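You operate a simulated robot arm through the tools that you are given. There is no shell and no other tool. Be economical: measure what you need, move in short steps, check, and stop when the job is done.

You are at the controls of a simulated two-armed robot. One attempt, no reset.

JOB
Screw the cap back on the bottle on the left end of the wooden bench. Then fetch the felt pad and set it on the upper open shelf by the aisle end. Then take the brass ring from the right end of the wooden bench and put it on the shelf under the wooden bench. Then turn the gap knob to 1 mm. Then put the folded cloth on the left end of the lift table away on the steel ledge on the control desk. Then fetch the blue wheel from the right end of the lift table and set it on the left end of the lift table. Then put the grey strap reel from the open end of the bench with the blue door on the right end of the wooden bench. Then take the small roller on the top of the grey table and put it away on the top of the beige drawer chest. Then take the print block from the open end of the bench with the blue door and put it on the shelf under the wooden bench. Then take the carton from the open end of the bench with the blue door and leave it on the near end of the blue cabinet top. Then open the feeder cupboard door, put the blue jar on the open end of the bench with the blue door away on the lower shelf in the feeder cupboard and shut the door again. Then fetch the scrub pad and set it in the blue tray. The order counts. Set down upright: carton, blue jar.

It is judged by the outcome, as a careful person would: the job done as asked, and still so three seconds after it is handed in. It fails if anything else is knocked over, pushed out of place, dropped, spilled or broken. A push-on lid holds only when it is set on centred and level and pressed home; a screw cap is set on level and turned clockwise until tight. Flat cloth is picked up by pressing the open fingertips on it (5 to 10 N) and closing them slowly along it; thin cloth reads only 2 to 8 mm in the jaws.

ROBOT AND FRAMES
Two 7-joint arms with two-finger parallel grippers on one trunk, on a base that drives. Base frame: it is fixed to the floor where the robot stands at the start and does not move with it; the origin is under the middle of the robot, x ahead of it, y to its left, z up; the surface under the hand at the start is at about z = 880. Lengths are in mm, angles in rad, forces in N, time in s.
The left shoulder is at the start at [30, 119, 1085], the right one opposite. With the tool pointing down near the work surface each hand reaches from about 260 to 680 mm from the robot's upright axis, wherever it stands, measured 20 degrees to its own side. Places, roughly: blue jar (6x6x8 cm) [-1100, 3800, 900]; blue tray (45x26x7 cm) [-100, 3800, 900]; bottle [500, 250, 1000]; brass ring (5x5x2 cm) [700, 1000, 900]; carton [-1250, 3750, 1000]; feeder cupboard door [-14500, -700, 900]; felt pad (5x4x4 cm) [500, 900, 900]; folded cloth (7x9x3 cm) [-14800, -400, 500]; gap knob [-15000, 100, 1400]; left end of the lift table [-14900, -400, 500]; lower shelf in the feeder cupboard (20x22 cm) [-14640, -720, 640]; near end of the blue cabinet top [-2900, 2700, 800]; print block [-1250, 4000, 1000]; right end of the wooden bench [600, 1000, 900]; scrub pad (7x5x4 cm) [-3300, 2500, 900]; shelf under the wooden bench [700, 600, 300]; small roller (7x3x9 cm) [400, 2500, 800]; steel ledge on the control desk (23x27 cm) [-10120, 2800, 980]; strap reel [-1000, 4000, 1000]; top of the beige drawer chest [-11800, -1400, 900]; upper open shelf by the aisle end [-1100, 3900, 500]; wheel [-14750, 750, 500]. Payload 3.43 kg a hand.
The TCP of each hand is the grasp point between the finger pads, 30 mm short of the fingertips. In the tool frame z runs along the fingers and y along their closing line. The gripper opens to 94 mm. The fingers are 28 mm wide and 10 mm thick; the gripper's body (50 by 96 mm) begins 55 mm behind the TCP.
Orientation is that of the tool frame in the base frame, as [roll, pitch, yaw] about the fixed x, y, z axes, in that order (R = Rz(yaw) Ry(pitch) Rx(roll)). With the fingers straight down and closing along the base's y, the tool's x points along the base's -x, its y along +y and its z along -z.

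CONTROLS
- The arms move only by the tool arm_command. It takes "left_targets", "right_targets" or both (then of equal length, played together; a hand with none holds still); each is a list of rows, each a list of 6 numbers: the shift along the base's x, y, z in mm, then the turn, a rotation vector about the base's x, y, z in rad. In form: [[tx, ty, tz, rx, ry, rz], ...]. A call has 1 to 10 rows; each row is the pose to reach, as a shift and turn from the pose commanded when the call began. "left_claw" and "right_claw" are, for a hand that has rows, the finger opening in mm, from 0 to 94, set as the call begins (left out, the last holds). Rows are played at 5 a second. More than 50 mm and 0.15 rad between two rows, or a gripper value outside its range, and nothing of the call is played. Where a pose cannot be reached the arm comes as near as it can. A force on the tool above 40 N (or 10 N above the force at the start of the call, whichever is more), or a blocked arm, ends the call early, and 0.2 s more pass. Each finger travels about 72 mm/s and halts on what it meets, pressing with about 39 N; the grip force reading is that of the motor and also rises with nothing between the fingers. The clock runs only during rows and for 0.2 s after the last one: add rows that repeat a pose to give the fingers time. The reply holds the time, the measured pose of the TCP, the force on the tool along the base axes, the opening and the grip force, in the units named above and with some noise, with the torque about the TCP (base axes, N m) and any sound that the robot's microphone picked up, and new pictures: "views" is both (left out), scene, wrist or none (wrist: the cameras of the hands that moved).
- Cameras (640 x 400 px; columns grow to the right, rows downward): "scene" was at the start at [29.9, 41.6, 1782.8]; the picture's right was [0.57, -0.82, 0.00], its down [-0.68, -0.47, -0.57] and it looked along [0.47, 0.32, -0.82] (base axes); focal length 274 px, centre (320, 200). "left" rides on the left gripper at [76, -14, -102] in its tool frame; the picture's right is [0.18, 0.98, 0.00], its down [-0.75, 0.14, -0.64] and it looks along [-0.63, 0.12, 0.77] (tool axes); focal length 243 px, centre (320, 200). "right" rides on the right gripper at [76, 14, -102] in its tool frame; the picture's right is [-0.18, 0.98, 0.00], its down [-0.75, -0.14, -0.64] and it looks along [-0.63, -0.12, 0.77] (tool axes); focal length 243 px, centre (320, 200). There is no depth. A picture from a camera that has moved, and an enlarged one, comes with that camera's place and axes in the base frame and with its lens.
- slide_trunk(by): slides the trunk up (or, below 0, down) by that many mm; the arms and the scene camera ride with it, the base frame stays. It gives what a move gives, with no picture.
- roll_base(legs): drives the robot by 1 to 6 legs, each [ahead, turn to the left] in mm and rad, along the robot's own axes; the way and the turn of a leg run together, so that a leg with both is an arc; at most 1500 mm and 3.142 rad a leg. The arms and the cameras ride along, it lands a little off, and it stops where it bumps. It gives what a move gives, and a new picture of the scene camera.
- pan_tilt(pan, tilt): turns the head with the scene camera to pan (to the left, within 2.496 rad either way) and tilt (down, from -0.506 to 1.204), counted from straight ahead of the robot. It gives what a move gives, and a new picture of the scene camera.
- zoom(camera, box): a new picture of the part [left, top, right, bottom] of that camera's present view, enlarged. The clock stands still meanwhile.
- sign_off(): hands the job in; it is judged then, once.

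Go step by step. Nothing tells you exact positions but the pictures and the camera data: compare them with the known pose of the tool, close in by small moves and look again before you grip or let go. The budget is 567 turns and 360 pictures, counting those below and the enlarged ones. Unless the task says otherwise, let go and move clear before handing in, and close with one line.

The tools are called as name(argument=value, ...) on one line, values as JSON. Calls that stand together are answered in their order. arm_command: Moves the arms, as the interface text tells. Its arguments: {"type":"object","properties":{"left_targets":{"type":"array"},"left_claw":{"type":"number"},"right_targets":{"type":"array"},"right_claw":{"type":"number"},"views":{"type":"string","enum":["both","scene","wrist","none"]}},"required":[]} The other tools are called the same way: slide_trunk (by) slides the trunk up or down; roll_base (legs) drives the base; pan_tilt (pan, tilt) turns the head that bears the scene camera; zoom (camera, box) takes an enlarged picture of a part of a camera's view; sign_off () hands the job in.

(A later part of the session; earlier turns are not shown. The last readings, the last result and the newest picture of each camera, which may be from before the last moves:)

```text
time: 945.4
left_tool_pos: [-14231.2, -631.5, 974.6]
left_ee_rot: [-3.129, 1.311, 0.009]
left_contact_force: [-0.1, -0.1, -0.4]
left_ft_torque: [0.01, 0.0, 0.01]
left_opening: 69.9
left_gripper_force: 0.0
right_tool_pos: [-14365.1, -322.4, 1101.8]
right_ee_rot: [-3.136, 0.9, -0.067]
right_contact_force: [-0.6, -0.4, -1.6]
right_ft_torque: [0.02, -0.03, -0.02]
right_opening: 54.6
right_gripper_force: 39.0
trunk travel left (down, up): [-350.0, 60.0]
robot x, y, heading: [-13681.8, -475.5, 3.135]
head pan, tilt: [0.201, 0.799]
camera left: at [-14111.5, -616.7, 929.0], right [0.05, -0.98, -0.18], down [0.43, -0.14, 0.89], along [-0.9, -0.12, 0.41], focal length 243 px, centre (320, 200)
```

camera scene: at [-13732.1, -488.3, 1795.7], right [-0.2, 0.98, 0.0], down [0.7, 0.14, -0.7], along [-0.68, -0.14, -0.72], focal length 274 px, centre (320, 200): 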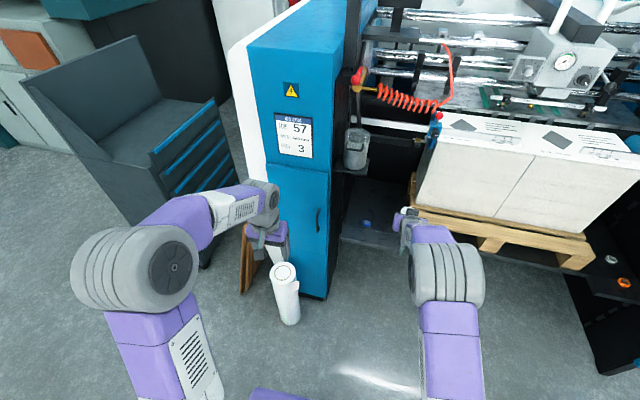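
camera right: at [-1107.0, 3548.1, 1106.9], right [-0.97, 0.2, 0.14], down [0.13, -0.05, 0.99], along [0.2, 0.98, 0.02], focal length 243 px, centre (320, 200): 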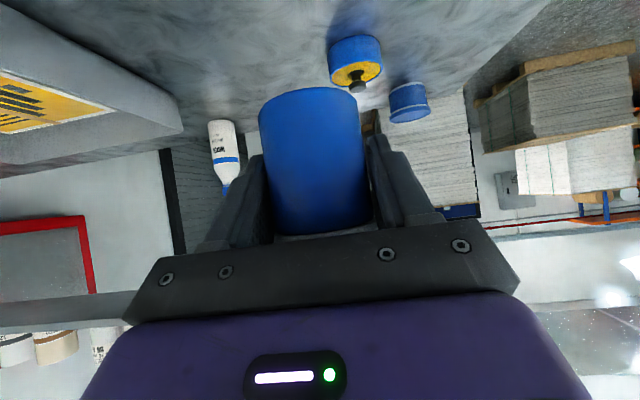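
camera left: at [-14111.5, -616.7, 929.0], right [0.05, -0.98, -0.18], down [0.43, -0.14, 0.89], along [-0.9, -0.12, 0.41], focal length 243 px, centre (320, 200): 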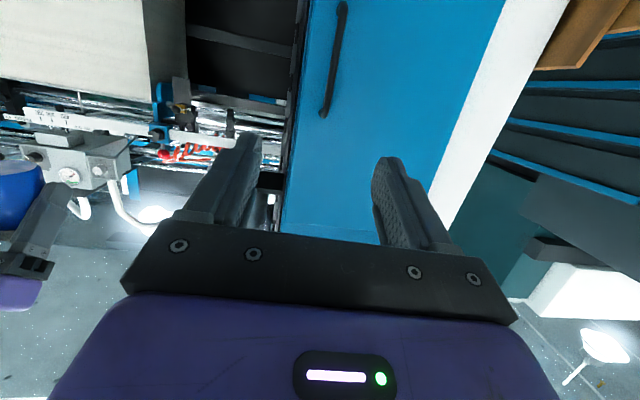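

Two-view triangulation puts the handle at (−14462,−646,≈894). Check where the door's bottom seam is relative to the roll.

zoom(camera="scene", box=[260, 200, 340, 300])

zoom(camera="left", box=[240, 0, 560, 200])

```text
4.00 times, centred on (300, 250) of scene
camera zoom: at [-13733.3, -488.3, 1795.6], right [-0.2, 0.98, 0.0], down [0.7, 0.14, -0.7], along [-0.68, -0.14, -0.72], focal length 1097 px, centre (400, 0)
```

zoom: 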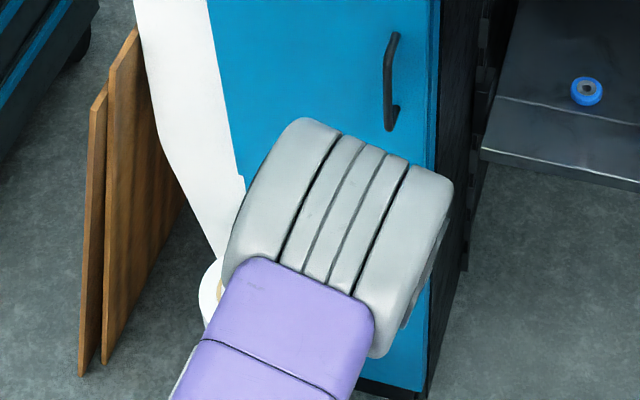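

```text
2.00 times, centred on (400, 100) of left
camera zoom: at [-14111.5, -616.7, 929.0], right [0.05, -0.98, -0.18], down [0.43, -0.14, 0.89], along [-0.9, -0.12, 0.41], focal length 485 px, centre (160, 400)
```

zoom: 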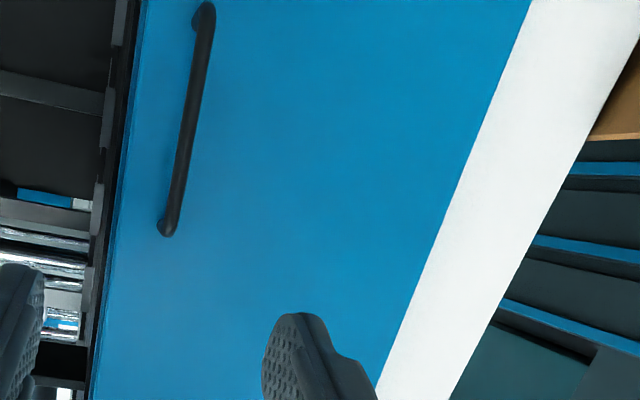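

The door's bottom (≈623) sits just above the roll's top (≈600–614). Approach the handle.

arm_command(left_targets=[[-40, -5, -20, 0, 0, 0], [-80, -10, -40, 0, 0, 0], [-120, -14, -60, 0, 0, 0], [-150, -15, -70, 0, 0, 0]], views="wrist")

```text
time: 946.4
left_tool_pos: [-14380.7, -647.0, 904.0]
left_ee_rot: [-3.129, 1.309, 0.008]
left_contact_force: [0.1, -0.1, -0.7]
left_ft_torque: [0.03, 0.01, 0.03]
left_opening: 69.7
left_gripper_force: 0.1
right_tool_pos: [-14364.1, -322.7, 1102.8]
right_ee_rot: [-3.137, 0.9, -0.067]
right_contact_force: [0.5, -0.1, -1.2]
right_ft_torque: [-0.03, -0.02, 0.0]
right_opening: 54.5
right_gripper_force: 39.0
trunk travel left (down, up): [-350.0, 60.0]
robot x, y, heading: [-13682.1, -476.2, 3.143]
head pan, tilt: [0.201, 0.799]
camera left: at [-14260.7, -632.2, 858.7], right [0.04, -0.98, -0.18], down [0.42, -0.15, 0.89], along [-0.9, -0.12, 0.41], focal length 243 px, centre (320, 200)
```

left: 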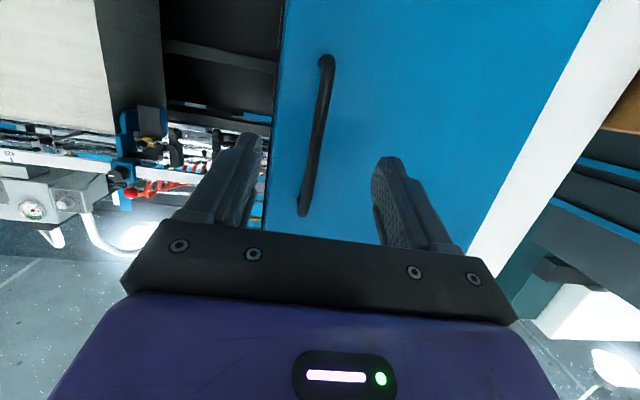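

Handle centred between the fingers. Advance and grip.

arm_command(left_targets=[[-30, 1, 0, 0, 0, 0], [-60, 2, 0, 0, 0, 0], [-72, 2, 0, 0, 0, 0]], views="none")

arm_command(left_targets=[[0, 0, 0, 0, 0, 0], [0, 0, 0, 0, 0, 0], [0, 0, 0, 0, 0, 0], [0, 0, 0, 0, 0, 0], [0, 0, 0, 0, 0, 0]], left_claw=0, views="wrist")

```text
time: 947.2
left_tool_pos: [-14449.3, -644.6, 906.6]
left_ee_rot: [-3.129, 1.31, 0.011]
left_contact_force: [16.8, 1.6, 4.1]
left_ft_torque: [-0.18, 0.21, 0.52]
left_opening: 69.3
left_gripper_force: 0.1
right_tool_pos: [-14361.2, -321.2, 1103.7]
right_ee_rot: [-3.136, 0.904, -0.068]
right_contact_force: [0.3, 0.1, -2.0]
right_ft_torque: [0.0, -0.04, -0.01]
right_opening: 54.8
right_gripper_force: 38.7
trunk travel left (down, up): [-350.0, 60.0]
robot x, y, heading: [-13685.6, -470.0, 3.141]
head pan, tilt: [0.201, 0.799]
```

```text
time: 947.9
left_tool_pos: [-14447.3, -632.2, 904.9]
left_ee_rot: [-3.139, 1.308, -0.021]
left_contact_force: [20.0, 7.7, 11.0]
left_ft_torque: [-0.56, -0.11, -0.5]
left_opening: 40.7
left_gripper_force: 45.0
right_tool_pos: [-14360.1, -321.3, 1103.0]
right_ee_rot: [-3.135, 0.901, -0.068]
right_contact_force: [0.2, -0.9, -0.7]
right_ft_torque: [0.02, 0.04, -0.05]
right_opening: 54.8
right_gripper_force: 38.4
trunk travel left (down, up): [-350.0, 60.0]
robot x, y, heading: [-13683.5, -474.5, 3.14]
head pan, tilt: [0.201, 0.799]
stopped in row 3 (left hand): the force on the tool passed its limit at 44 N (the readings are from after the stop); the commanded pose is now the measured one
camera left: at [-14327.7, -619.6, 859.3], right [0.02, -0.98, -0.18], down [0.42, -0.15, 0.89], along [-0.91, -0.1, 0.41], focal length 243 px, centre (320, 200)
```

left: 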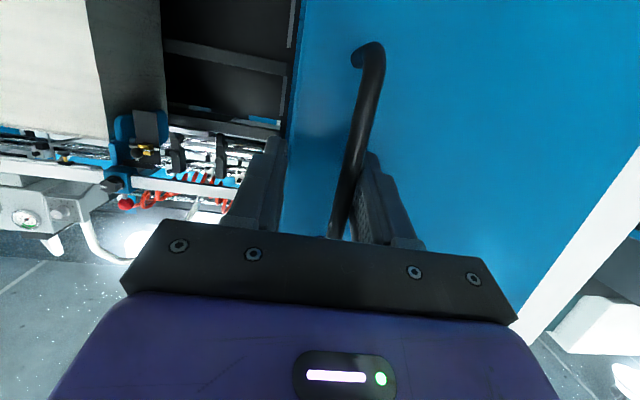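

The bar is nearer the −y finger. Re-centre by 18 mm and close again.

arm_command(left_targets=[[6, 0, 0, 0, 0, 0], [6, -8, 0, 0, 0, 0], [6, -18, 0, 0, 0, 0]], left_claw=60, views="none")

arm_command(left_targets=[[0, 0, 0, 0, 0, 0], [0, 0, 0, 0, 0, 0], [0, 0, 0, 0, 0, 0], [0, 0, 0, 0, 0, 0], [0, 0, 0, 0, 0, 0]], left_claw=0, views="wrist")

```text
time: 948.7
left_tool_pos: [-14444.1, -653.5, 900.8]
left_ee_rot: [-3.129, 1.302, -0.003]
left_contact_force: [-0.6, 0.3, 0.1]
left_ft_torque: [-0.01, 0.01, 0.02]
left_opening: 60.1
left_gripper_force: 0.1
right_tool_pos: [-14363.3, -321.1, 1101.2]
right_ee_rot: [-3.133, 0.902, -0.07]
right_contact_force: [-0.1, 0.5, -1.8]
right_ft_torque: [0.01, -0.02, 0.02]
right_opening: 54.6
right_gripper_force: 38.9
trunk travel left (down, up): [-350.0, 60.0]
robot x, y, heading: [-13685.2, -476.3, 3.136]
head pan, tilt: [0.201, 0.799]
```

```text
time: 949.9
left_tool_pos: [-14444.1, -644.7, 902.8]
left_ee_rot: [-3.14, 1.301, -0.025]
left_contact_force: [6.7, 31.1, -5.8]
left_ft_torque: [-0.32, 1.33, -0.01]
left_opening: 14.0
left_gripper_force: 44.8
right_tool_pos: [-14362.5, -318.6, 1102.3]
right_ee_rot: [-3.14, 0.899, -0.074]
right_contact_force: [-0.7, 0.9, -2.1]
right_ft_torque: [0.01, 0.01, 0.0]
right_opening: 54.7
right_gripper_force: 38.3
trunk travel left (down, up): [-350.0, 60.0]
robot x, y, heading: [-13682.3, -469.8, 3.14]
head pan, tilt: [0.201, 0.799]
camera left: at [-14323.5, -633.3, 856.7], right [0.02, -0.98, -0.18], down [0.41, -0.15, 0.9], along [-0.91, -0.09, 0.4], focal length 243 px, centre (320, 200)
```

left: 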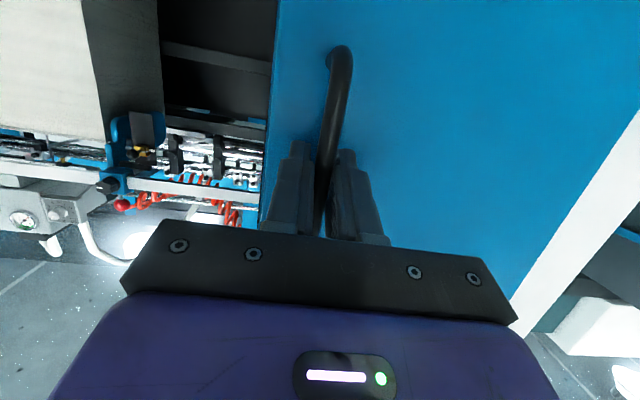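

Handle gripped (14 mm). Pull the door along its arc.

arm_command(left_targets=[[15, -3, 0, 0, 0, -0.06], [30, -8, 0, 0, 0, -0.12], [44, -14, 0, 0, 0, -0.18], [58, -21, 0, 0, 0, -0.25], [72, -29, 0, 0, 0, -0.32], [85, -38, 0, 0, 0, -0.38]], views="both")

```text
time: 951.3
left_tool_pos: [-14357.3, -692.6, 902.0]
left_ee_rot: [-3.131, 1.302, -0.383]
left_contact_force: [10.2, 9.7, -6.4]
left_ft_torque: [-0.26, -0.17, 0.06]
left_opening: 14.0
left_gripper_force: 44.5
right_tool_pos: [-14361.9, -320.4, 1101.8]
right_ee_rot: [-3.137, 0.902, -0.07]
right_contact_force: [0.3, -0.3, -1.0]
right_ft_torque: [0.0, -0.02, -0.02]
right_opening: 54.7
right_gripper_force: 39.1
trunk travel left (down, up): [-350.0, 60.0]
robot x, y, heading: [-13685.5, -475.3, 3.136]
head pan, tilt: [0.201, 0.799]
camera scene: at [-13730.7, -486.6, 1795.6], right [-0.2, 0.98, 0.0], down [0.7, 0.14, -0.7], along [-0.68, -0.14, -0.72], focal length 274 px, centre (320, 200)
camera left: at [-14241.3, -724.3, 856.9], right [-0.33, -0.93, -0.18], down [0.33, -0.29, 0.9], along [-0.88, 0.24, 0.4], focal length 243 px, centre (320, 200)
```

scene: 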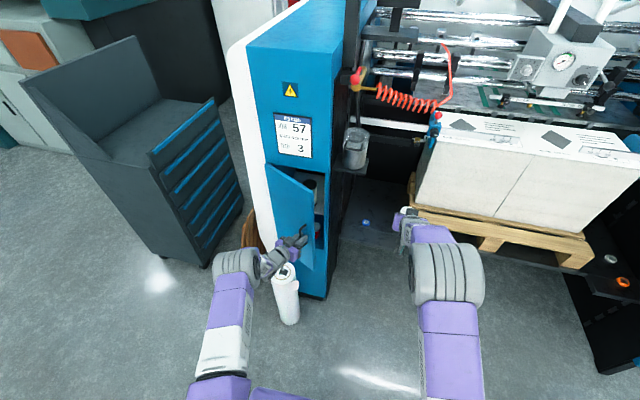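
left: 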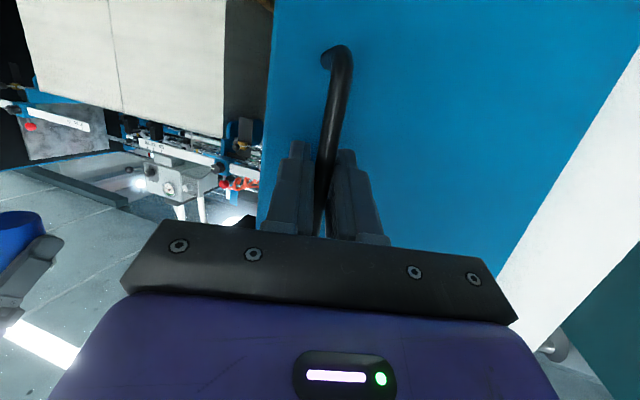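

The door opens. Zoom to check its lower edge versus the roll and the interior.

zoom(camera="scene", box=[240, 150, 360, 330])

```text
2.22 times, centred on (300, 240) of scene
camera zoom: at [-13730.7, -486.6, 1795.6], right [-0.2, 0.98, 0.0], down [0.7, 0.14, -0.7], along [-0.68, -0.14, -0.72], focal length 609 px, centre (364, 111)
```

zoom: 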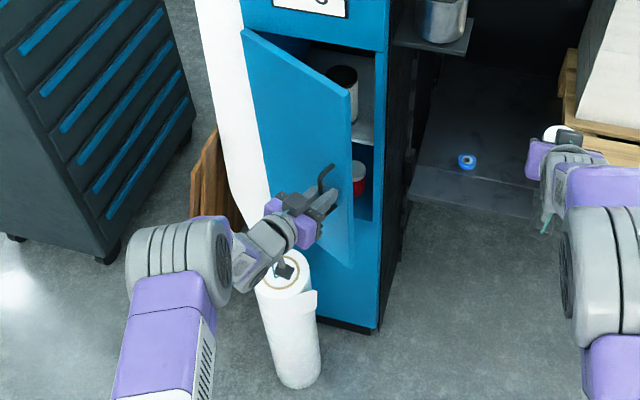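

Door bottom (~628) is above the roll; keep opening.

arm_command(left_targets=[[12, -10, 0, 0, 0, -0.06], [23.5, -20.5, 0, 0, 0, -0.12], [34, -32, 0, 0, 0, -0.18], [43.6, -44.3, 0, 0, 0, -0.24], [52, -57, 0, 0, 0, -0.3], [60, -70.8, 0, 0, 0, -0.36]], views="scene")

```text
time: 952.7
left_tool_pos: [-14305.0, -765.2, 902.9]
left_ee_rot: [-3.131, 1.302, -0.74]
left_contact_force: [-29.3, -13.5, -3.6]
left_ft_torque: [-0.33, -0.79, 0.1]
left_opening: 13.9
left_gripper_force: 45.5
right_tool_pos: [-14366.9, -322.1, 1099.4]
right_ee_rot: [-3.134, 0.898, -0.067]
right_contact_force: [0.3, -0.5, -1.7]
right_ft_torque: [-0.03, 0.04, -0.02]
right_opening: 54.6
right_gripper_force: 38.8
trunk travel left (down, up): [-350.0, 60.0]
robot x, y, heading: [-13684.5, -474.1, 3.137]
head pan, tilt: [0.201, 0.799]
camera scene: at [-13737.4, -490.4, 1795.5], right [-0.19, 0.98, 0.0], down [0.71, 0.14, -0.69], along [-0.68, -0.13, -0.72], focal length 274 px, centre (320, 200)
```

scene: 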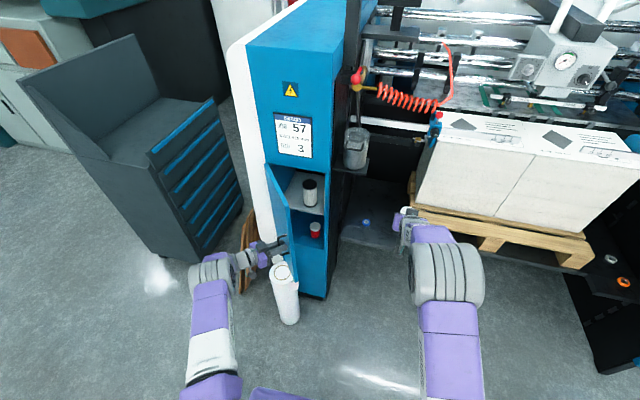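

zoom(camera="scene", box=[240, 150, 360, 330])

```text
2.22 times, centred on (300, 240) of scene
camera zoom: at [-13737.4, -490.4, 1795.5], right [-0.19, 0.98, 0.0], down [0.71, 0.14, -0.69], along [-0.68, -0.13, -0.72], focal length 609 px, centre (364, 111)
```

zoom: 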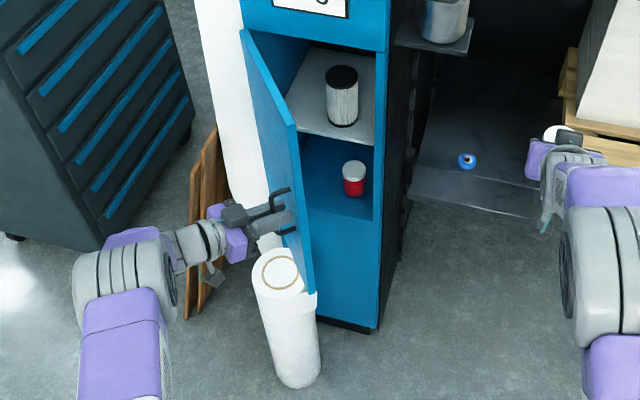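

Check via the left wrist camera whether the door's edge is touching the roll.

zoom(camera="left", box=[0, 0, 640, 400])

zoom(camera="scene", box=[262, 240, 310, 300])

```text
1.00 times, centred on (320, 200) of left (not enlarged: the box is as wide or as high as the picture)
camera zoom: at [-14207.0, -835.0, 856.6], right [-0.63, -0.75, -0.18], down [0.21, -0.39, 0.9], along [-0.74, 0.53, 0.41], focal length 243 px, centre (320, 200)
```

zoom: 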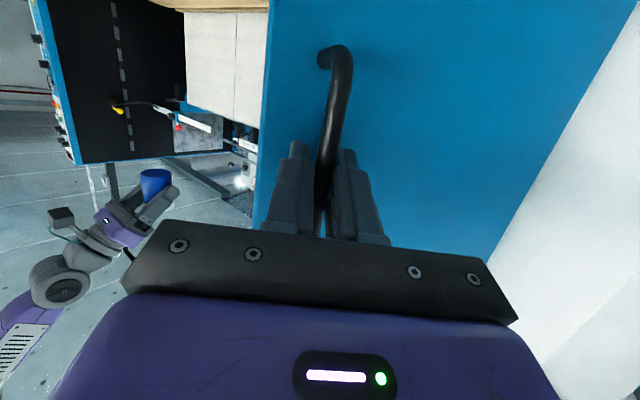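

```text
6.67 times, centred on (286, 270) of scene
camera zoom: at [-13737.4, -490.4, 1795.5], right [-0.19, 0.98, 0.0], down [0.71, 0.14, -0.69], along [-0.68, -0.13, -0.72], focal length 1828 px, centre (547, -267)
```

zoom: 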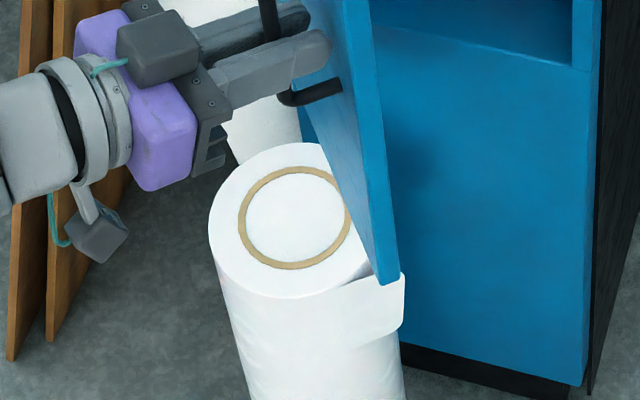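

The resisting force is purely radial (my arc was slightly too wide), not the roll. Refit the arc and continue.

arm_command(left_targets=[[-2.4, -23, 0, 0, 0, -0.05], [2.9, -41, 0, 0, 0, -0.1], [6.7, -59.4, 0, 0, 0, -0.15], [8.8, -78, 0, 0, 0, -0.2], [9.3, -96.8, 0, 0, 0, -0.25], [8.1, -115.5, 0, 0, 0, -0.3]], views="scene")

zoom(camera="scene", box=[240, 150, 360, 330])

```text
time: 953.8
left_tool_pos: [-14286.9, -823.0, 904.1]
left_ee_rot: [-3.109, 1.285, -0.908]
left_contact_force: [-37.3, -5.2, -21.5]
left_ft_torque: [-0.58, -0.88, 0.17]
left_opening: 14.0
left_gripper_force: 44.7
left hand out of reach, approached as far as the arm can: row 3, 4, 5
right_tool_pos: [-14368.9, -320.6, 1099.7]
right_ee_rot: [-3.134, 0.895, -0.07]
right_contact_force: [-0.3, 0.2, -1.0]
right_ft_torque: [-0.02, 0.04, 0.06]
right_opening: 54.9
right_gripper_force: 39.2
trunk travel left (down, up): [-350.0, 60.0]
robot x, y, heading: [-13684.6, -467.8, 3.133]
head pan, tilt: [0.201, 0.799]
stopped in row 5 (left hand): the force on the tool passed its limit at 53 N (the readings are from after the stop); the commanded pose is now the measured one
camera scene: at [-13740.0, -489.6, 1795.2], right [-0.19, 0.98, 0.0], down [0.71, 0.14, -0.69], along [-0.68, -0.13, -0.72], focal length 274 px, centre (320, 200)
```

scene: 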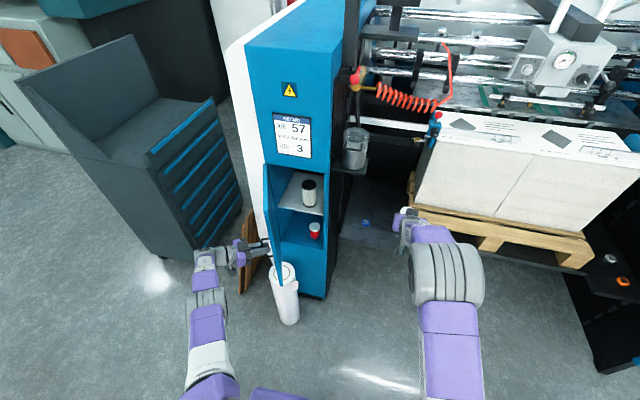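

```text
2.22 times, centred on (300, 240) of scene
camera zoom: at [-13740.0, -489.6, 1795.2], right [-0.19, 0.98, 0.0], down [0.71, 0.14, -0.69], along [-0.68, -0.13, -0.72], focal length 609 px, centre (364, 111)
```

zoom: 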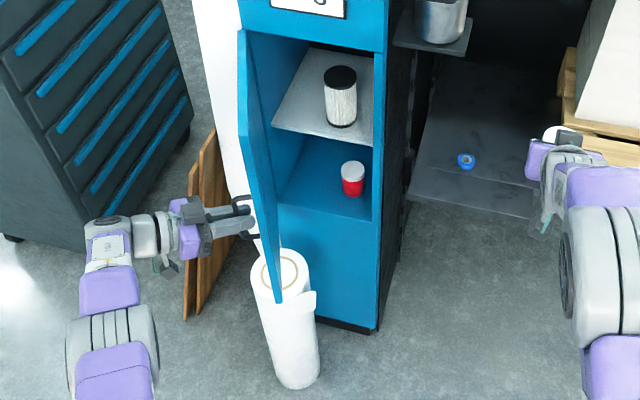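

The door swings over the roll without touching; it's now open ~70°, enough if I enter parallel to it. Release the handle and withdraw the left hand.

arm_command(left_targets=[[0, 0, 0, 0, 0, 0], [0, 0, 0, 0, 0, 0], [0, 0, 0, 0, 0, 0], [15, -10, 0, 0, 0, 0], [30, -20, 0, 0, 0, 0], [50, -33, 0, 0, 0, 0], [75, -45, 0, 0, 0, 0]], left_claw=92, views="both")

```text
time: 955.4
left_tool_pos: [-14204.6, -868.9, 910.6]
left_ee_rot: [-3.121, 1.294, -0.924]
left_contact_force: [-0.2, 0.1, 0.3]
left_ft_torque: [-0.02, 0.02, -0.02]
left_opening: 91.8
left_gripper_force: 0.1
right_tool_pos: [-14362.6, -320.5, 1101.3]
right_ee_rot: [-3.136, 0.9, -0.071]
right_contact_force: [-0.2, 0.1, -1.5]
right_ft_torque: [0.0, -0.01, 0.02]
right_opening: 54.8
right_gripper_force: 39.1
trunk travel left (down, up): [-350.0, 60.0]
robot x, y, heading: [-13685.3, -474.7, 3.141]
head pan, tilt: [0.201, 0.799]
camera scene: at [-13732.0, -487.9, 1795.6], right [-0.19, 0.98, 0.0], down [0.7, 0.14, -0.7], along [-0.68, -0.13, -0.72], focal length 274 px, centre (320, 200)
camera left: at [-14122.7, -956.2, 865.2], right [-0.77, -0.62, -0.18], down [0.12, -0.42, 0.9], along [-0.63, 0.67, 0.4], focal length 243 px, centre (320, 200)
```

scene: 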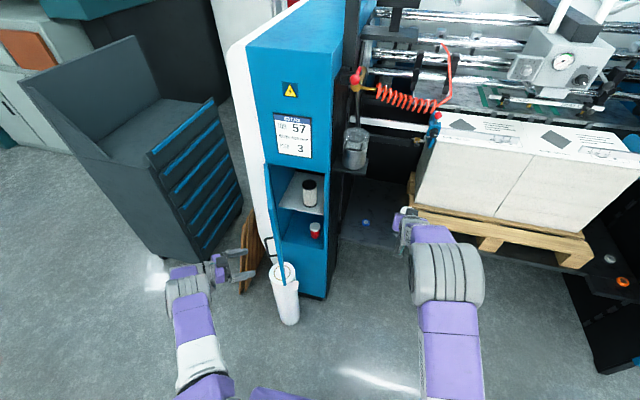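
left: 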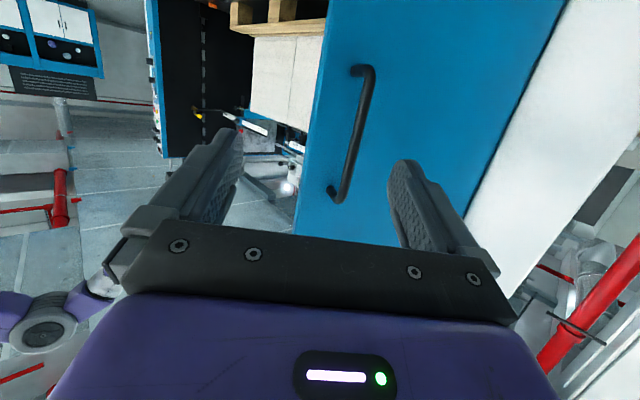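

Left hand is clear and the door stays open. For elbow clearance I'll enter diagonally (heading ≈ −2.5). Back up and re-line the base first.

roll_base(legs=[[-300, 0], [0, 1.571], [-390, 0], [0, -0.93]])

pan_tilt(pan=0.0, tilt=0.6)

```text
time: 965.6
left_tool_pos: [-13564.8, -711.7, 909.1]
left_ee_rot: [-3.121, 1.292, -0.289]
left_contact_force: [-0.2, 0.2, 0.6]
left_ft_torque: [0.01, -0.02, -0.02]
left_opening: 91.9
left_gripper_force: 0.1
right_tool_pos: [-14017.6, -364.3, 1101.9]
right_ee_rot: [-3.136, 0.9, 0.563]
right_contact_force: [-0.1, 1.2, -1.4]
right_ft_torque: [0.01, -0.02, 0.02]
right_opening: 54.7
right_gripper_force: 39.2
trunk travel left (down, up): [-350.0, 60.0]
robot x, y, heading: [-13379.1, -82.9, -2.508]
head pan, tilt: [0.201, 0.799]
camera scene: at [-13409.2, -125.2, 1795.6], right [-0.74, 0.68, 0.0], down [0.48, 0.53, -0.7], along [-0.47, -0.51, -0.72], focal length 274 px, centre (320, 200)
```

scene: 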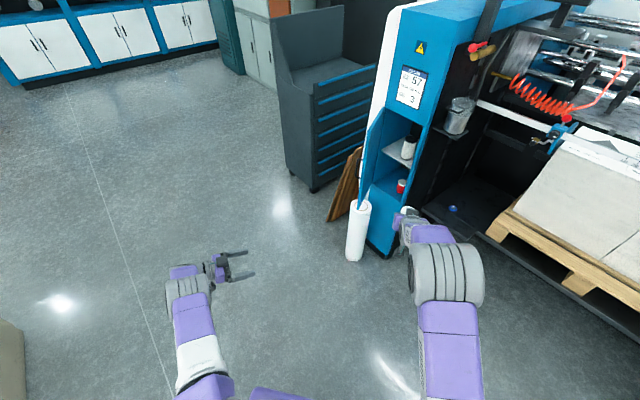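

```text
time: 966.4
left_tool_pos: [-13564.5, -712.1, 910.4]
left_ee_rot: [-3.119, 1.291, -0.289]
left_contact_force: [0.4, 0.4, 0.6]
left_ft_torque: [-0.02, 0.01, -0.01]
left_opening: 92.2
left_gripper_force: 0.1
right_tool_pos: [-14016.1, -364.6, 1102.0]
right_ee_rot: [-3.135, 0.9, 0.565]
right_contact_force: [-0.1, -0.4, -1.9]
right_ft_torque: [-0.01, -0.01, -0.04]
right_opening: 54.8
right_gripper_force: 38.8
trunk travel left (down, up): [-350.0, 60.0]
robot x, y, heading: [-13378.4, -81.8, -2.509]
head pan, tilt: [0.0, 0.6]
camera scene: at [-13425.8, -118.0, 1812.4], right [-0.59, 0.81, 0.0], down [0.46, 0.33, -0.82], along [-0.67, -0.49, -0.57], focal length 274 px, centre (320, 200)
```

scene: 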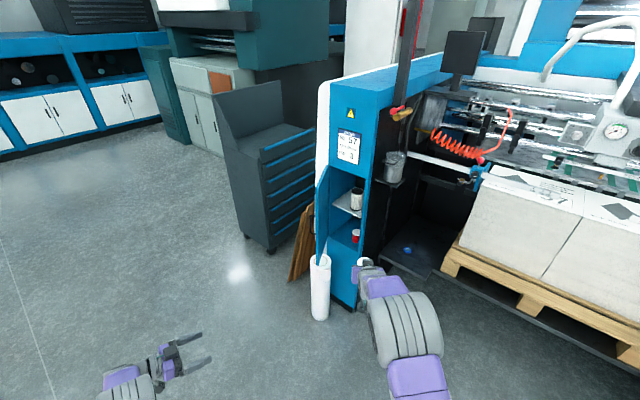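

Lower the trunk, lower the jar to entry height, and look inside the cupboard.

slide_trunk(by=-350)

arm_command(right_targets=[[0, 0, -15, 0, 0, 0], [0, 0, -30, 0, 0, 0], [0, 0, -45, 0, 0, 0], [0, 0, -45, 0, 0, 0]], left_targets=[[15, 15, 35, 0, 0, 0], [30, 30, 70, 0, 0, 0], [45, 45, 105, 0, 0, 0], [60, 60, 140, 0, 0, 0]], views="none")

pan_tilt(pan=-0.05, tilt=0.4)

zoom(camera="scene", box=[280, 130, 440, 290])

zoom(camera="right", box=[0, 0, 640, 400])

```text
time: 969.8
left_tool_pos: [-13564.6, -712.8, 559.0]
left_ee_rot: [-3.123, 1.292, -0.292]
left_contact_force: [-0.6, -0.1, -0.8]
left_ft_torque: [0.01, 0.03, 0.02]
left_opening: 92.1
left_gripper_force: 0.1
right_tool_pos: [-14017.1, -364.6, 751.7]
right_ee_rot: [-3.135, 0.901, 0.561]
right_contact_force: [0.3, -0.1, -0.9]
right_ft_torque: [-0.02, -0.04, -0.01]
right_opening: 54.5
right_gripper_force: 38.9
trunk travel left (down, up): [0.0, 410.0]
robot x, y, heading: [-13378.9, -82.4, -2.509]
head pan, tilt: [0.0, 0.6]
```

```text
time: 970.8
left_tool_pos: [-13505.5, -651.8, 701.0]
left_ee_rot: [-3.12, 1.294, -0.293]
left_contact_force: [-0.3, 0.2, 0.1]
left_ft_torque: [0.03, 0.0, 0.03]
left_opening: 91.8
left_gripper_force: 0.1
right_tool_pos: [-14017.8, -364.3, 708.1]
right_ee_rot: [-3.136, 0.902, 0.563]
right_contact_force: [0.0, 0.2, -0.7]
right_ft_torque: [0.02, 0.0, 0.02]
right_opening: 54.5
right_gripper_force: 38.5
trunk travel left (down, up): [0.0, 410.0]
robot x, y, heading: [-13376.4, -84.6, -2.509]
head pan, tilt: [0.0, 0.6]
```

```text
time: 971.5
left_tool_pos: [-13505.2, -652.7, 699.8]
left_ee_rot: [-3.12, 1.292, -0.288]
left_contact_force: [-0.2, -0.3, -1.0]
left_ft_torque: [0.03, -0.02, 0.0]
left_opening: 91.8
left_gripper_force: 0.0
right_tool_pos: [-14019.0, -364.3, 706.6]
right_ee_rot: [-3.135, 0.899, 0.564]
right_contact_force: [0.0, 0.5, -0.8]
right_ft_torque: [0.02, 0.02, 0.02]
right_opening: 54.9
right_gripper_force: 38.5
trunk travel left (down, up): [0.0, 410.0]
robot x, y, heading: [-13376.5, -79.6, -2.515]
head pan, tilt: [-0.051, 0.4]
camera scene: at [-13432.0, -116.5, 1480.7], right [-0.55, 0.84, 0.0], down [0.33, 0.21, -0.92], along [-0.77, -0.5, -0.39], focal length 274 px, centre (320, 200)
```

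scene: 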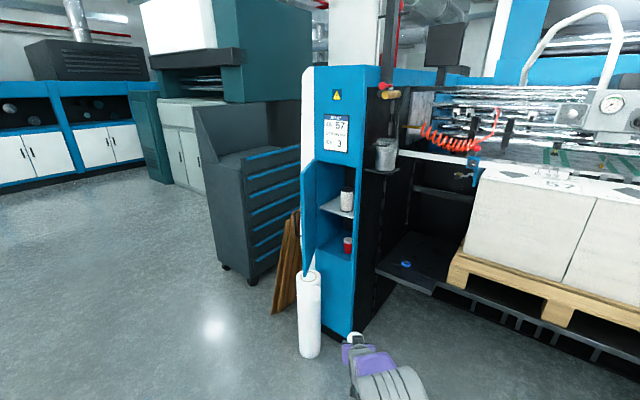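

```text
2.50 times, centred on (360, 210) of scene
camera zoom: at [-13432.0, -116.5, 1480.7], right [-0.55, 0.84, 0.0], down [0.33, 0.21, -0.92], along [-0.77, -0.5, -0.39], focal length 686 px, centre (220, 175)
```

zoom: 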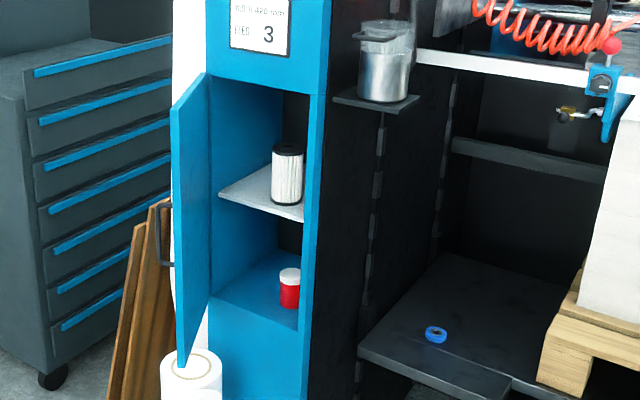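

```text
1.00 times, centred on (320, 200) of right (not enlarged: the box is as wide or as high as the picture)
camera zoom: at [-13902.1, -309.6, 711.0], right [0.42, -0.89, 0.14], down [-0.04, 0.14, 0.99], along [-0.9, -0.43, 0.02], focal length 243 px, centre (320, 200)
```

zoom: 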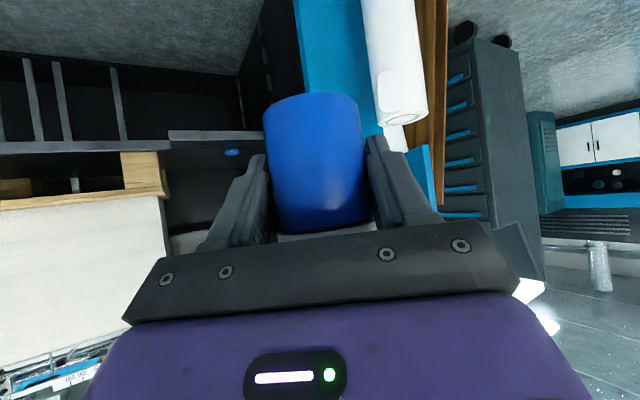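

Lower shelf: z≈645, x −14495…−14760, y −833…−610, with a red can at (−14552,−666). Target for the jar: (−14585,−783). Drive in along the line, in stages.

arm_command(right_targets=[[2.7, -3.7, 5, 0, 0, 0], [2.7, -3.7, 10, 0, 0, 0]], views="none")

roll_base(legs=[[430, 0]])

zoom(camera="right", box=[0, 0, 640, 400])

```text
time: 972.1
left_tool_pos: [-13505.4, -652.5, 699.6]
left_ee_rot: [-3.119, 1.291, -0.29]
left_contact_force: [0.7, -0.4, 0.1]
left_ft_torque: [-0.01, 0.01, -0.01]
left_opening: 92.2
left_gripper_force: 0.1
right_tool_pos: [-14014.1, -368.4, 717.2]
right_ee_rot: [-3.136, 0.9, 0.565]
right_contact_force: [-0.3, 1.2, -0.7]
right_ft_torque: [-0.01, 0.03, 0.0]
right_opening: 54.7
right_gripper_force: 38.9
trunk travel left (down, up): [0.0, 410.0]
robot x, y, heading: [-13376.2, -82.3, -2.519]
head pan, tilt: [-0.051, 0.4]
```

```text
time: 974.8
left_tool_pos: [-13850.7, -906.6, 700.1]
left_ee_rot: [-3.121, 1.292, -0.285]
left_contact_force: [1.2, -0.2, -0.4]
left_ft_torque: [0.04, 0.0, -0.04]
left_opening: 92.4
left_gripper_force: 0.0
right_tool_pos: [-14361.0, -623.6, 716.4]
right_ee_rot: [-3.136, 0.9, 0.568]
right_contact_force: [0.1, 0.3, -1.1]
right_ft_torque: [-0.01, -0.02, 0.01]
right_opening: 54.5
right_gripper_force: 39.2
trunk travel left (down, up): [0.0, 410.0]
robot x, y, heading: [-13725.1, -339.7, -2.514]
head pan, tilt: [-0.051, 0.4]
camera scene: at [-13779.4, -370.6, 1480.7], right [-0.55, 0.83, 0.0], down [0.33, 0.21, -0.92], along [-0.77, -0.51, -0.39], focal length 274 px, centre (320, 200)
```

scene: 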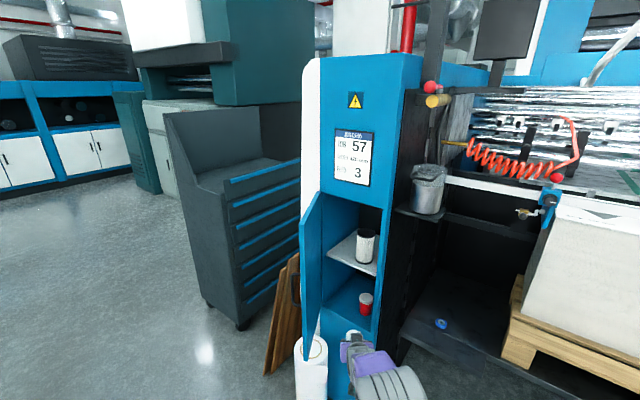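

```text
1.00 times, centred on (320, 200) of right (not enlarged: the box is as wide or as high as the picture)
camera zoom: at [-14245.6, -569.8, 721.0], right [0.43, -0.89, 0.14], down [-0.04, 0.13, 0.99], along [-0.9, -0.43, 0.02], focal length 243 px, centre (320, 200)
```

zoom: 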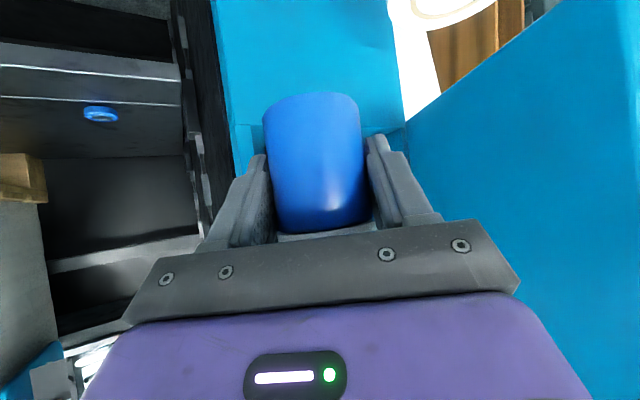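

On line; shelf front edge z≈642, jar bottom ≈673. Continue in.

roll_base(legs=[[170, 0]])

zoom(camera="right", box=[0, 0, 640, 400])

```text
time: 976.2
left_tool_pos: [-13984.9, -1007.6, 701.1]
left_ee_rot: [-3.12, 1.292, -0.284]
left_contact_force: [-0.6, 0.4, 0.4]
left_ft_torque: [-0.03, -0.01, 0.01]
left_opening: 91.9
left_gripper_force: 0.1
right_tool_pos: [-14496.7, -726.2, 717.0]
right_ee_rot: [-3.137, 0.902, 0.57]
right_contact_force: [-0.8, -0.5, -1.5]
right_ft_torque: [0.03, -0.03, 0.0]
right_opening: 54.7
right_gripper_force: 39.0
trunk travel left (down, up): [0.0, 410.0]
robot x, y, heading: [-13858.6, -436.2, -2.511]
head pan, tilt: [-0.051, 0.4]
camera scene: at [-13916.1, -471.3, 1480.7], right [-0.55, 0.83, 0.0], down [0.33, 0.21, -0.92], along [-0.77, -0.51, -0.39], focal length 274 px, centre (320, 200)
```

scene: 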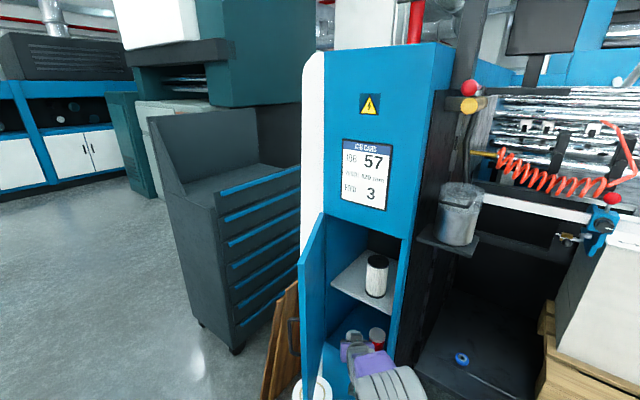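

```text
1.00 times, centred on (320, 200) of right (not enlarged: the box is as wide or as high as the picture)
camera zoom: at [-14381.8, -671.2, 720.9], right [0.43, -0.89, 0.14], down [-0.04, 0.13, 0.99], along [-0.9, -0.43, 0.02], focal length 243 px, centre (320, 200)
```

zoom: 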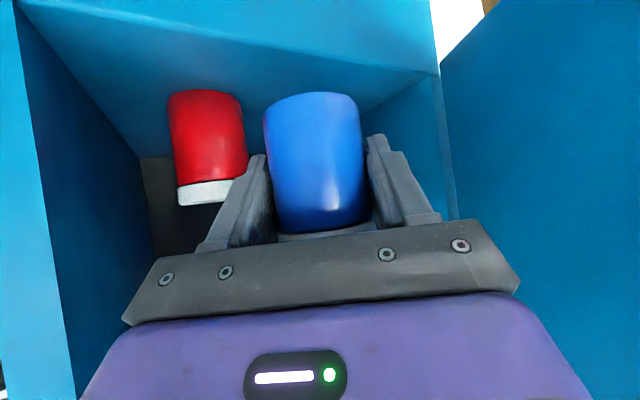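

Clear view: red can at (−14556,−680). Shift 4 mm left and go in the last 100 mm.

arm_command(right_targets=[[2.4, -3.2, -3, 0, 0, 0], [2.4, -3.2, -6, 0, 0, 0]], views="none")

roll_base(legs=[[95, 0]])

zoom(camera="right", box=[0, 0, 640, 400])

```text
time: 976.8
left_tool_pos: [-13985.2, -1007.5, 698.9]
left_ee_rot: [-3.12, 1.293, -0.284]
left_contact_force: [-0.7, 0.6, -0.4]
left_ft_torque: [-0.01, 0.02, 0.02]
left_opening: 92.2
left_gripper_force: 0.0
right_tool_pos: [-14495.0, -729.7, 711.6]
right_ee_rot: [-3.135, 0.9, 0.568]
right_contact_force: [0.3, -0.9, -2.0]
right_ft_torque: [0.01, 0.03, -0.02]
right_opening: 54.8
right_gripper_force: 38.9
trunk travel left (down, up): [0.0, 410.0]
robot x, y, heading: [-13862.3, -434.6, -2.502]
head pan, tilt: [-0.051, 0.4]
```

```text
time: 977.9
left_tool_pos: [-14061.4, -1064.2, 700.0]
left_ee_rot: [-3.121, 1.291, -0.283]
left_contact_force: [0.2, -0.6, 0.2]
left_ft_torque: [-0.03, 0.0, 0.0]
left_opening: 91.9
left_gripper_force: 0.1
right_tool_pos: [-14571.0, -786.1, 710.8]
right_ee_rot: [-3.135, 0.902, 0.571]
right_contact_force: [-0.1, 0.0, -1.2]
right_ft_torque: [0.02, 0.01, -0.02]
right_opening: 54.6
right_gripper_force: 39.2
trunk travel left (down, up): [0.0, 410.0]
robot x, y, heading: [-13938.9, -495.6, -2.508]
head pan, tilt: [-0.051, 0.4]
camera scene: at [-13992.3, -527.4, 1480.7], right [-0.55, 0.83, 0.0], down [0.33, 0.21, -0.92], along [-0.77, -0.51, -0.39], focal length 274 px, centre (320, 200)
```

scene: 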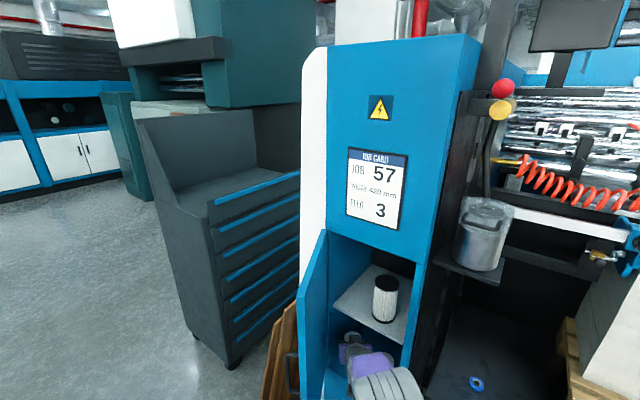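

```text
1.00 times, centred on (320, 200) of right (not enlarged: the box is as wide or as high as the picture)
camera zoom: at [-14455.7, -730.7, 714.8], right [0.43, -0.89, 0.14], down [-0.04, 0.13, 0.99], along [-0.9, -0.43, 0.02], focal length 243 px, centre (320, 200)
```

zoom: 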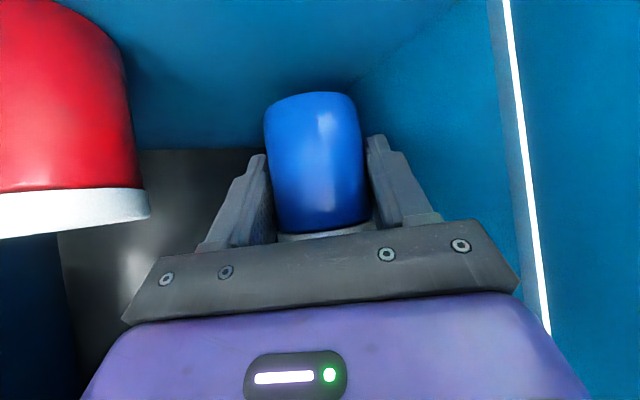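

Lower the jar to the shelf.

arm_command(right_targets=[[0, 0, -8, 0, 0, 0], [0, 0, -15, 0, 0, 0], [0, 0, -18, 0, 0, 0], [0, 0, -21, 0, 0, 0]], views="none")

arm_command(right_targets=[[0, 0, -2, 0, 0, 0], [0, 0, -4, 0, 0, 0], [0, 0, -6, 0, 0, 0]], views="wrist")

```text
time: 978.9
left_tool_pos: [-14062.1, -1063.3, 700.5]
left_ee_rot: [-3.122, 1.292, -0.285]
left_contact_force: [-0.3, 0.4, 0.3]
left_ft_torque: [0.02, 0.02, 0.01]
left_opening: 92.0
left_gripper_force: 0.1
right_tool_pos: [-14570.4, -785.6, 689.1]
right_ee_rot: [-3.137, 0.9, 0.57]
right_contact_force: [-0.5, -0.3, -1.1]
right_ft_torque: [0.0, -0.03, -0.02]
right_opening: 54.9
right_gripper_force: 39.1
trunk travel left (down, up): [0.0, 410.0]
robot x, y, heading: [-13941.3, -496.2, -2.505]
head pan, tilt: [-0.051, 0.4]
```

```text
time: 979.7
left_tool_pos: [-14062.1, -1063.0, 700.3]
left_ee_rot: [-3.123, 1.292, -0.284]
left_contact_force: [0.6, 0.4, -0.8]
left_ft_torque: [-0.03, 0.02, 0.01]
left_opening: 92.2
left_gripper_force: 0.1
right_tool_pos: [-14570.6, -785.5, 684.7]
right_ee_rot: [-3.135, 0.902, 0.569]
right_contact_force: [0.1, -0.1, -1.3]
right_ft_torque: [0.0, 0.02, 0.01]
right_opening: 54.6
right_gripper_force: 39.3
trunk travel left (down, up): [0.0, 410.0]
robot x, y, heading: [-13935.8, -496.1, -2.503]
head pan, tilt: [-0.051, 0.4]
camera right: at [-14455.7, -730.6, 688.0], right [0.43, -0.89, 0.14], down [-0.04, 0.14, 0.99], along [-0.9, -0.43, 0.02], focal length 243 px, centre (320, 200)
```

right: 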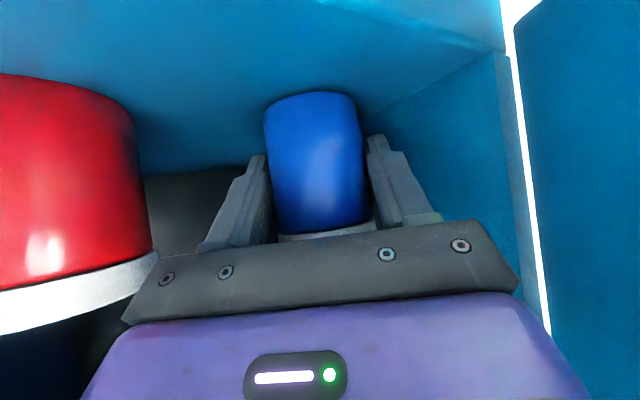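

arm_command(right_targets=[[0, 0, -2, 0, 0, 0], [0, 0, -4, 0, 0, 0], [0, 0, -6, 0, 0, 0], [0, 0, -7, 0, 0, 0]], views="none")

```text
time: 980.7
left_tool_pos: [-14061.4, -1063.1, 701.5]
left_ee_rot: [-3.127, 1.294, -0.289]
left_contact_force: [-0.1, -0.3, -0.2]
left_ft_torque: [-0.01, -0.03, 0.01]
left_opening: 92.0
left_gripper_force: 0.1
right_tool_pos: [-14571.4, -786.2, 682.8]
right_ee_rot: [-3.139, 0.911, 0.57]
right_contact_force: [2.1, 4.5, 21.5]
right_ft_torque: [0.07, -0.48, 0.07]
right_opening: 54.6
right_gripper_force: 39.4
trunk travel left (down, up): [0.0, 410.0]
robot x, y, heading: [-13942.9, -494.5, -2.505]
head pan, tilt: [-0.051, 0.4]
```

Contact with the shelf. Release slightly (only to 70 mm) and check the jar stands.

arm_command(right_targets=[[0, 0, 4, 0, 0, 0], [0, 0, 4, 0, 0, 0], [0, 0, 4, 0, 0, 0]], right_claw=68, views="wrist")

```text
time: 981.5
left_tool_pos: [-14063.1, -1063.3, 699.9]
left_ee_rot: [-3.121, 1.291, -0.285]
left_contact_force: [-0.6, -0.4, 0.1]
left_ft_torque: [-0.02, 0.0, -0.01]
left_opening: 92.1
left_gripper_force: 0.1
right_tool_pos: [-14570.2, -784.2, 678.4]
right_ee_rot: [-3.134, 0.895, 0.57]
right_contact_force: [5.4, 9.5, -7.6]
right_ft_torque: [0.5, -0.05, 0.26]
right_opening: 65.4
right_gripper_force: 0.0
trunk travel left (down, up): [0.0, 410.0]
robot x, y, heading: [-13937.7, -497.9, -2.506]
head pan, tilt: [-0.051, 0.4]
camera right: at [-14455.0, -729.1, 683.5], right [0.43, -0.89, 0.14], down [-0.05, 0.13, 0.99], along [-0.9, -0.43, 0.01], focal length 243 px, centre (320, 200)
```

right: 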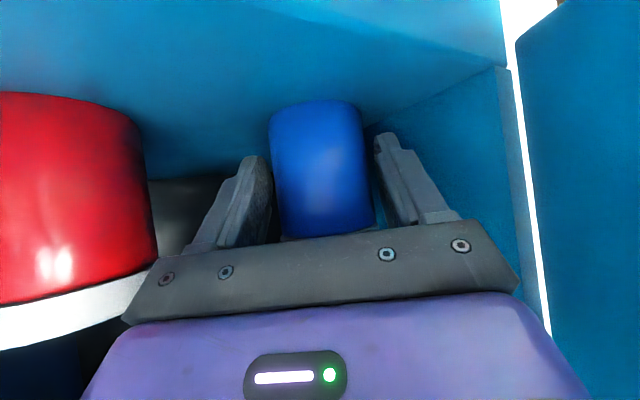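

The left finger touches the side wall; ease it and withdraw along the tool axis.

arm_command(right_targets=[[0, 2, 1, 0, 0, 0], [7, 6, 6, 0, 0, 0], [13, 10, 12, 0, 0, 0], [20, 14, 18, 0, 0, 0], [33, 22, 30, 0, 0, 0], [50, 33, 45, 0, 0, 0]], right_claw=65, views="wrist")

```text
time: 982.9
left_tool_pos: [-14062.1, -1063.9, 700.3]
left_ee_rot: [-3.123, 1.295, -0.284]
left_contact_force: [-1.0, 0.7, -0.6]
left_ft_torque: [0.03, 0.01, -0.01]
left_opening: 91.9
left_gripper_force: 0.0
right_tool_pos: [-14520.4, -752.2, 725.5]
right_ee_rot: [-3.135, 0.902, 0.571]
right_contact_force: [0.1, 0.7, -0.9]
right_ft_torque: [0.0, 0.0, -0.02]
right_opening: 65.0
right_gripper_force: 0.1
trunk travel left (down, up): [0.0, 410.0]
robot x, y, heading: [-13941.8, -493.3, -2.51]
head pan, tilt: [-0.051, 0.4]
camera right: at [-14405.1, -697.9, 730.8], right [0.43, -0.89, 0.14], down [-0.04, 0.14, 0.99], along [-0.9, -0.43, 0.02], focal length 243 px, centre (320, 200)
```

right: 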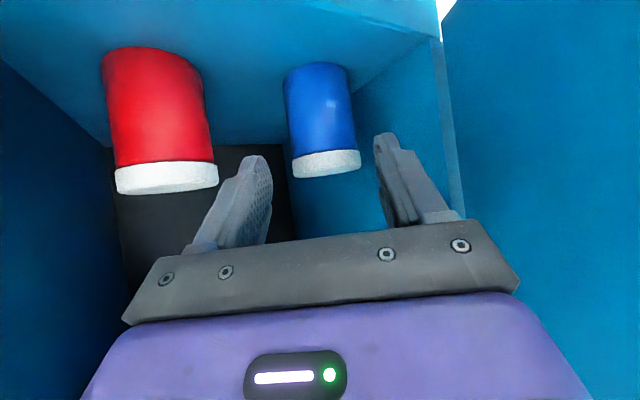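

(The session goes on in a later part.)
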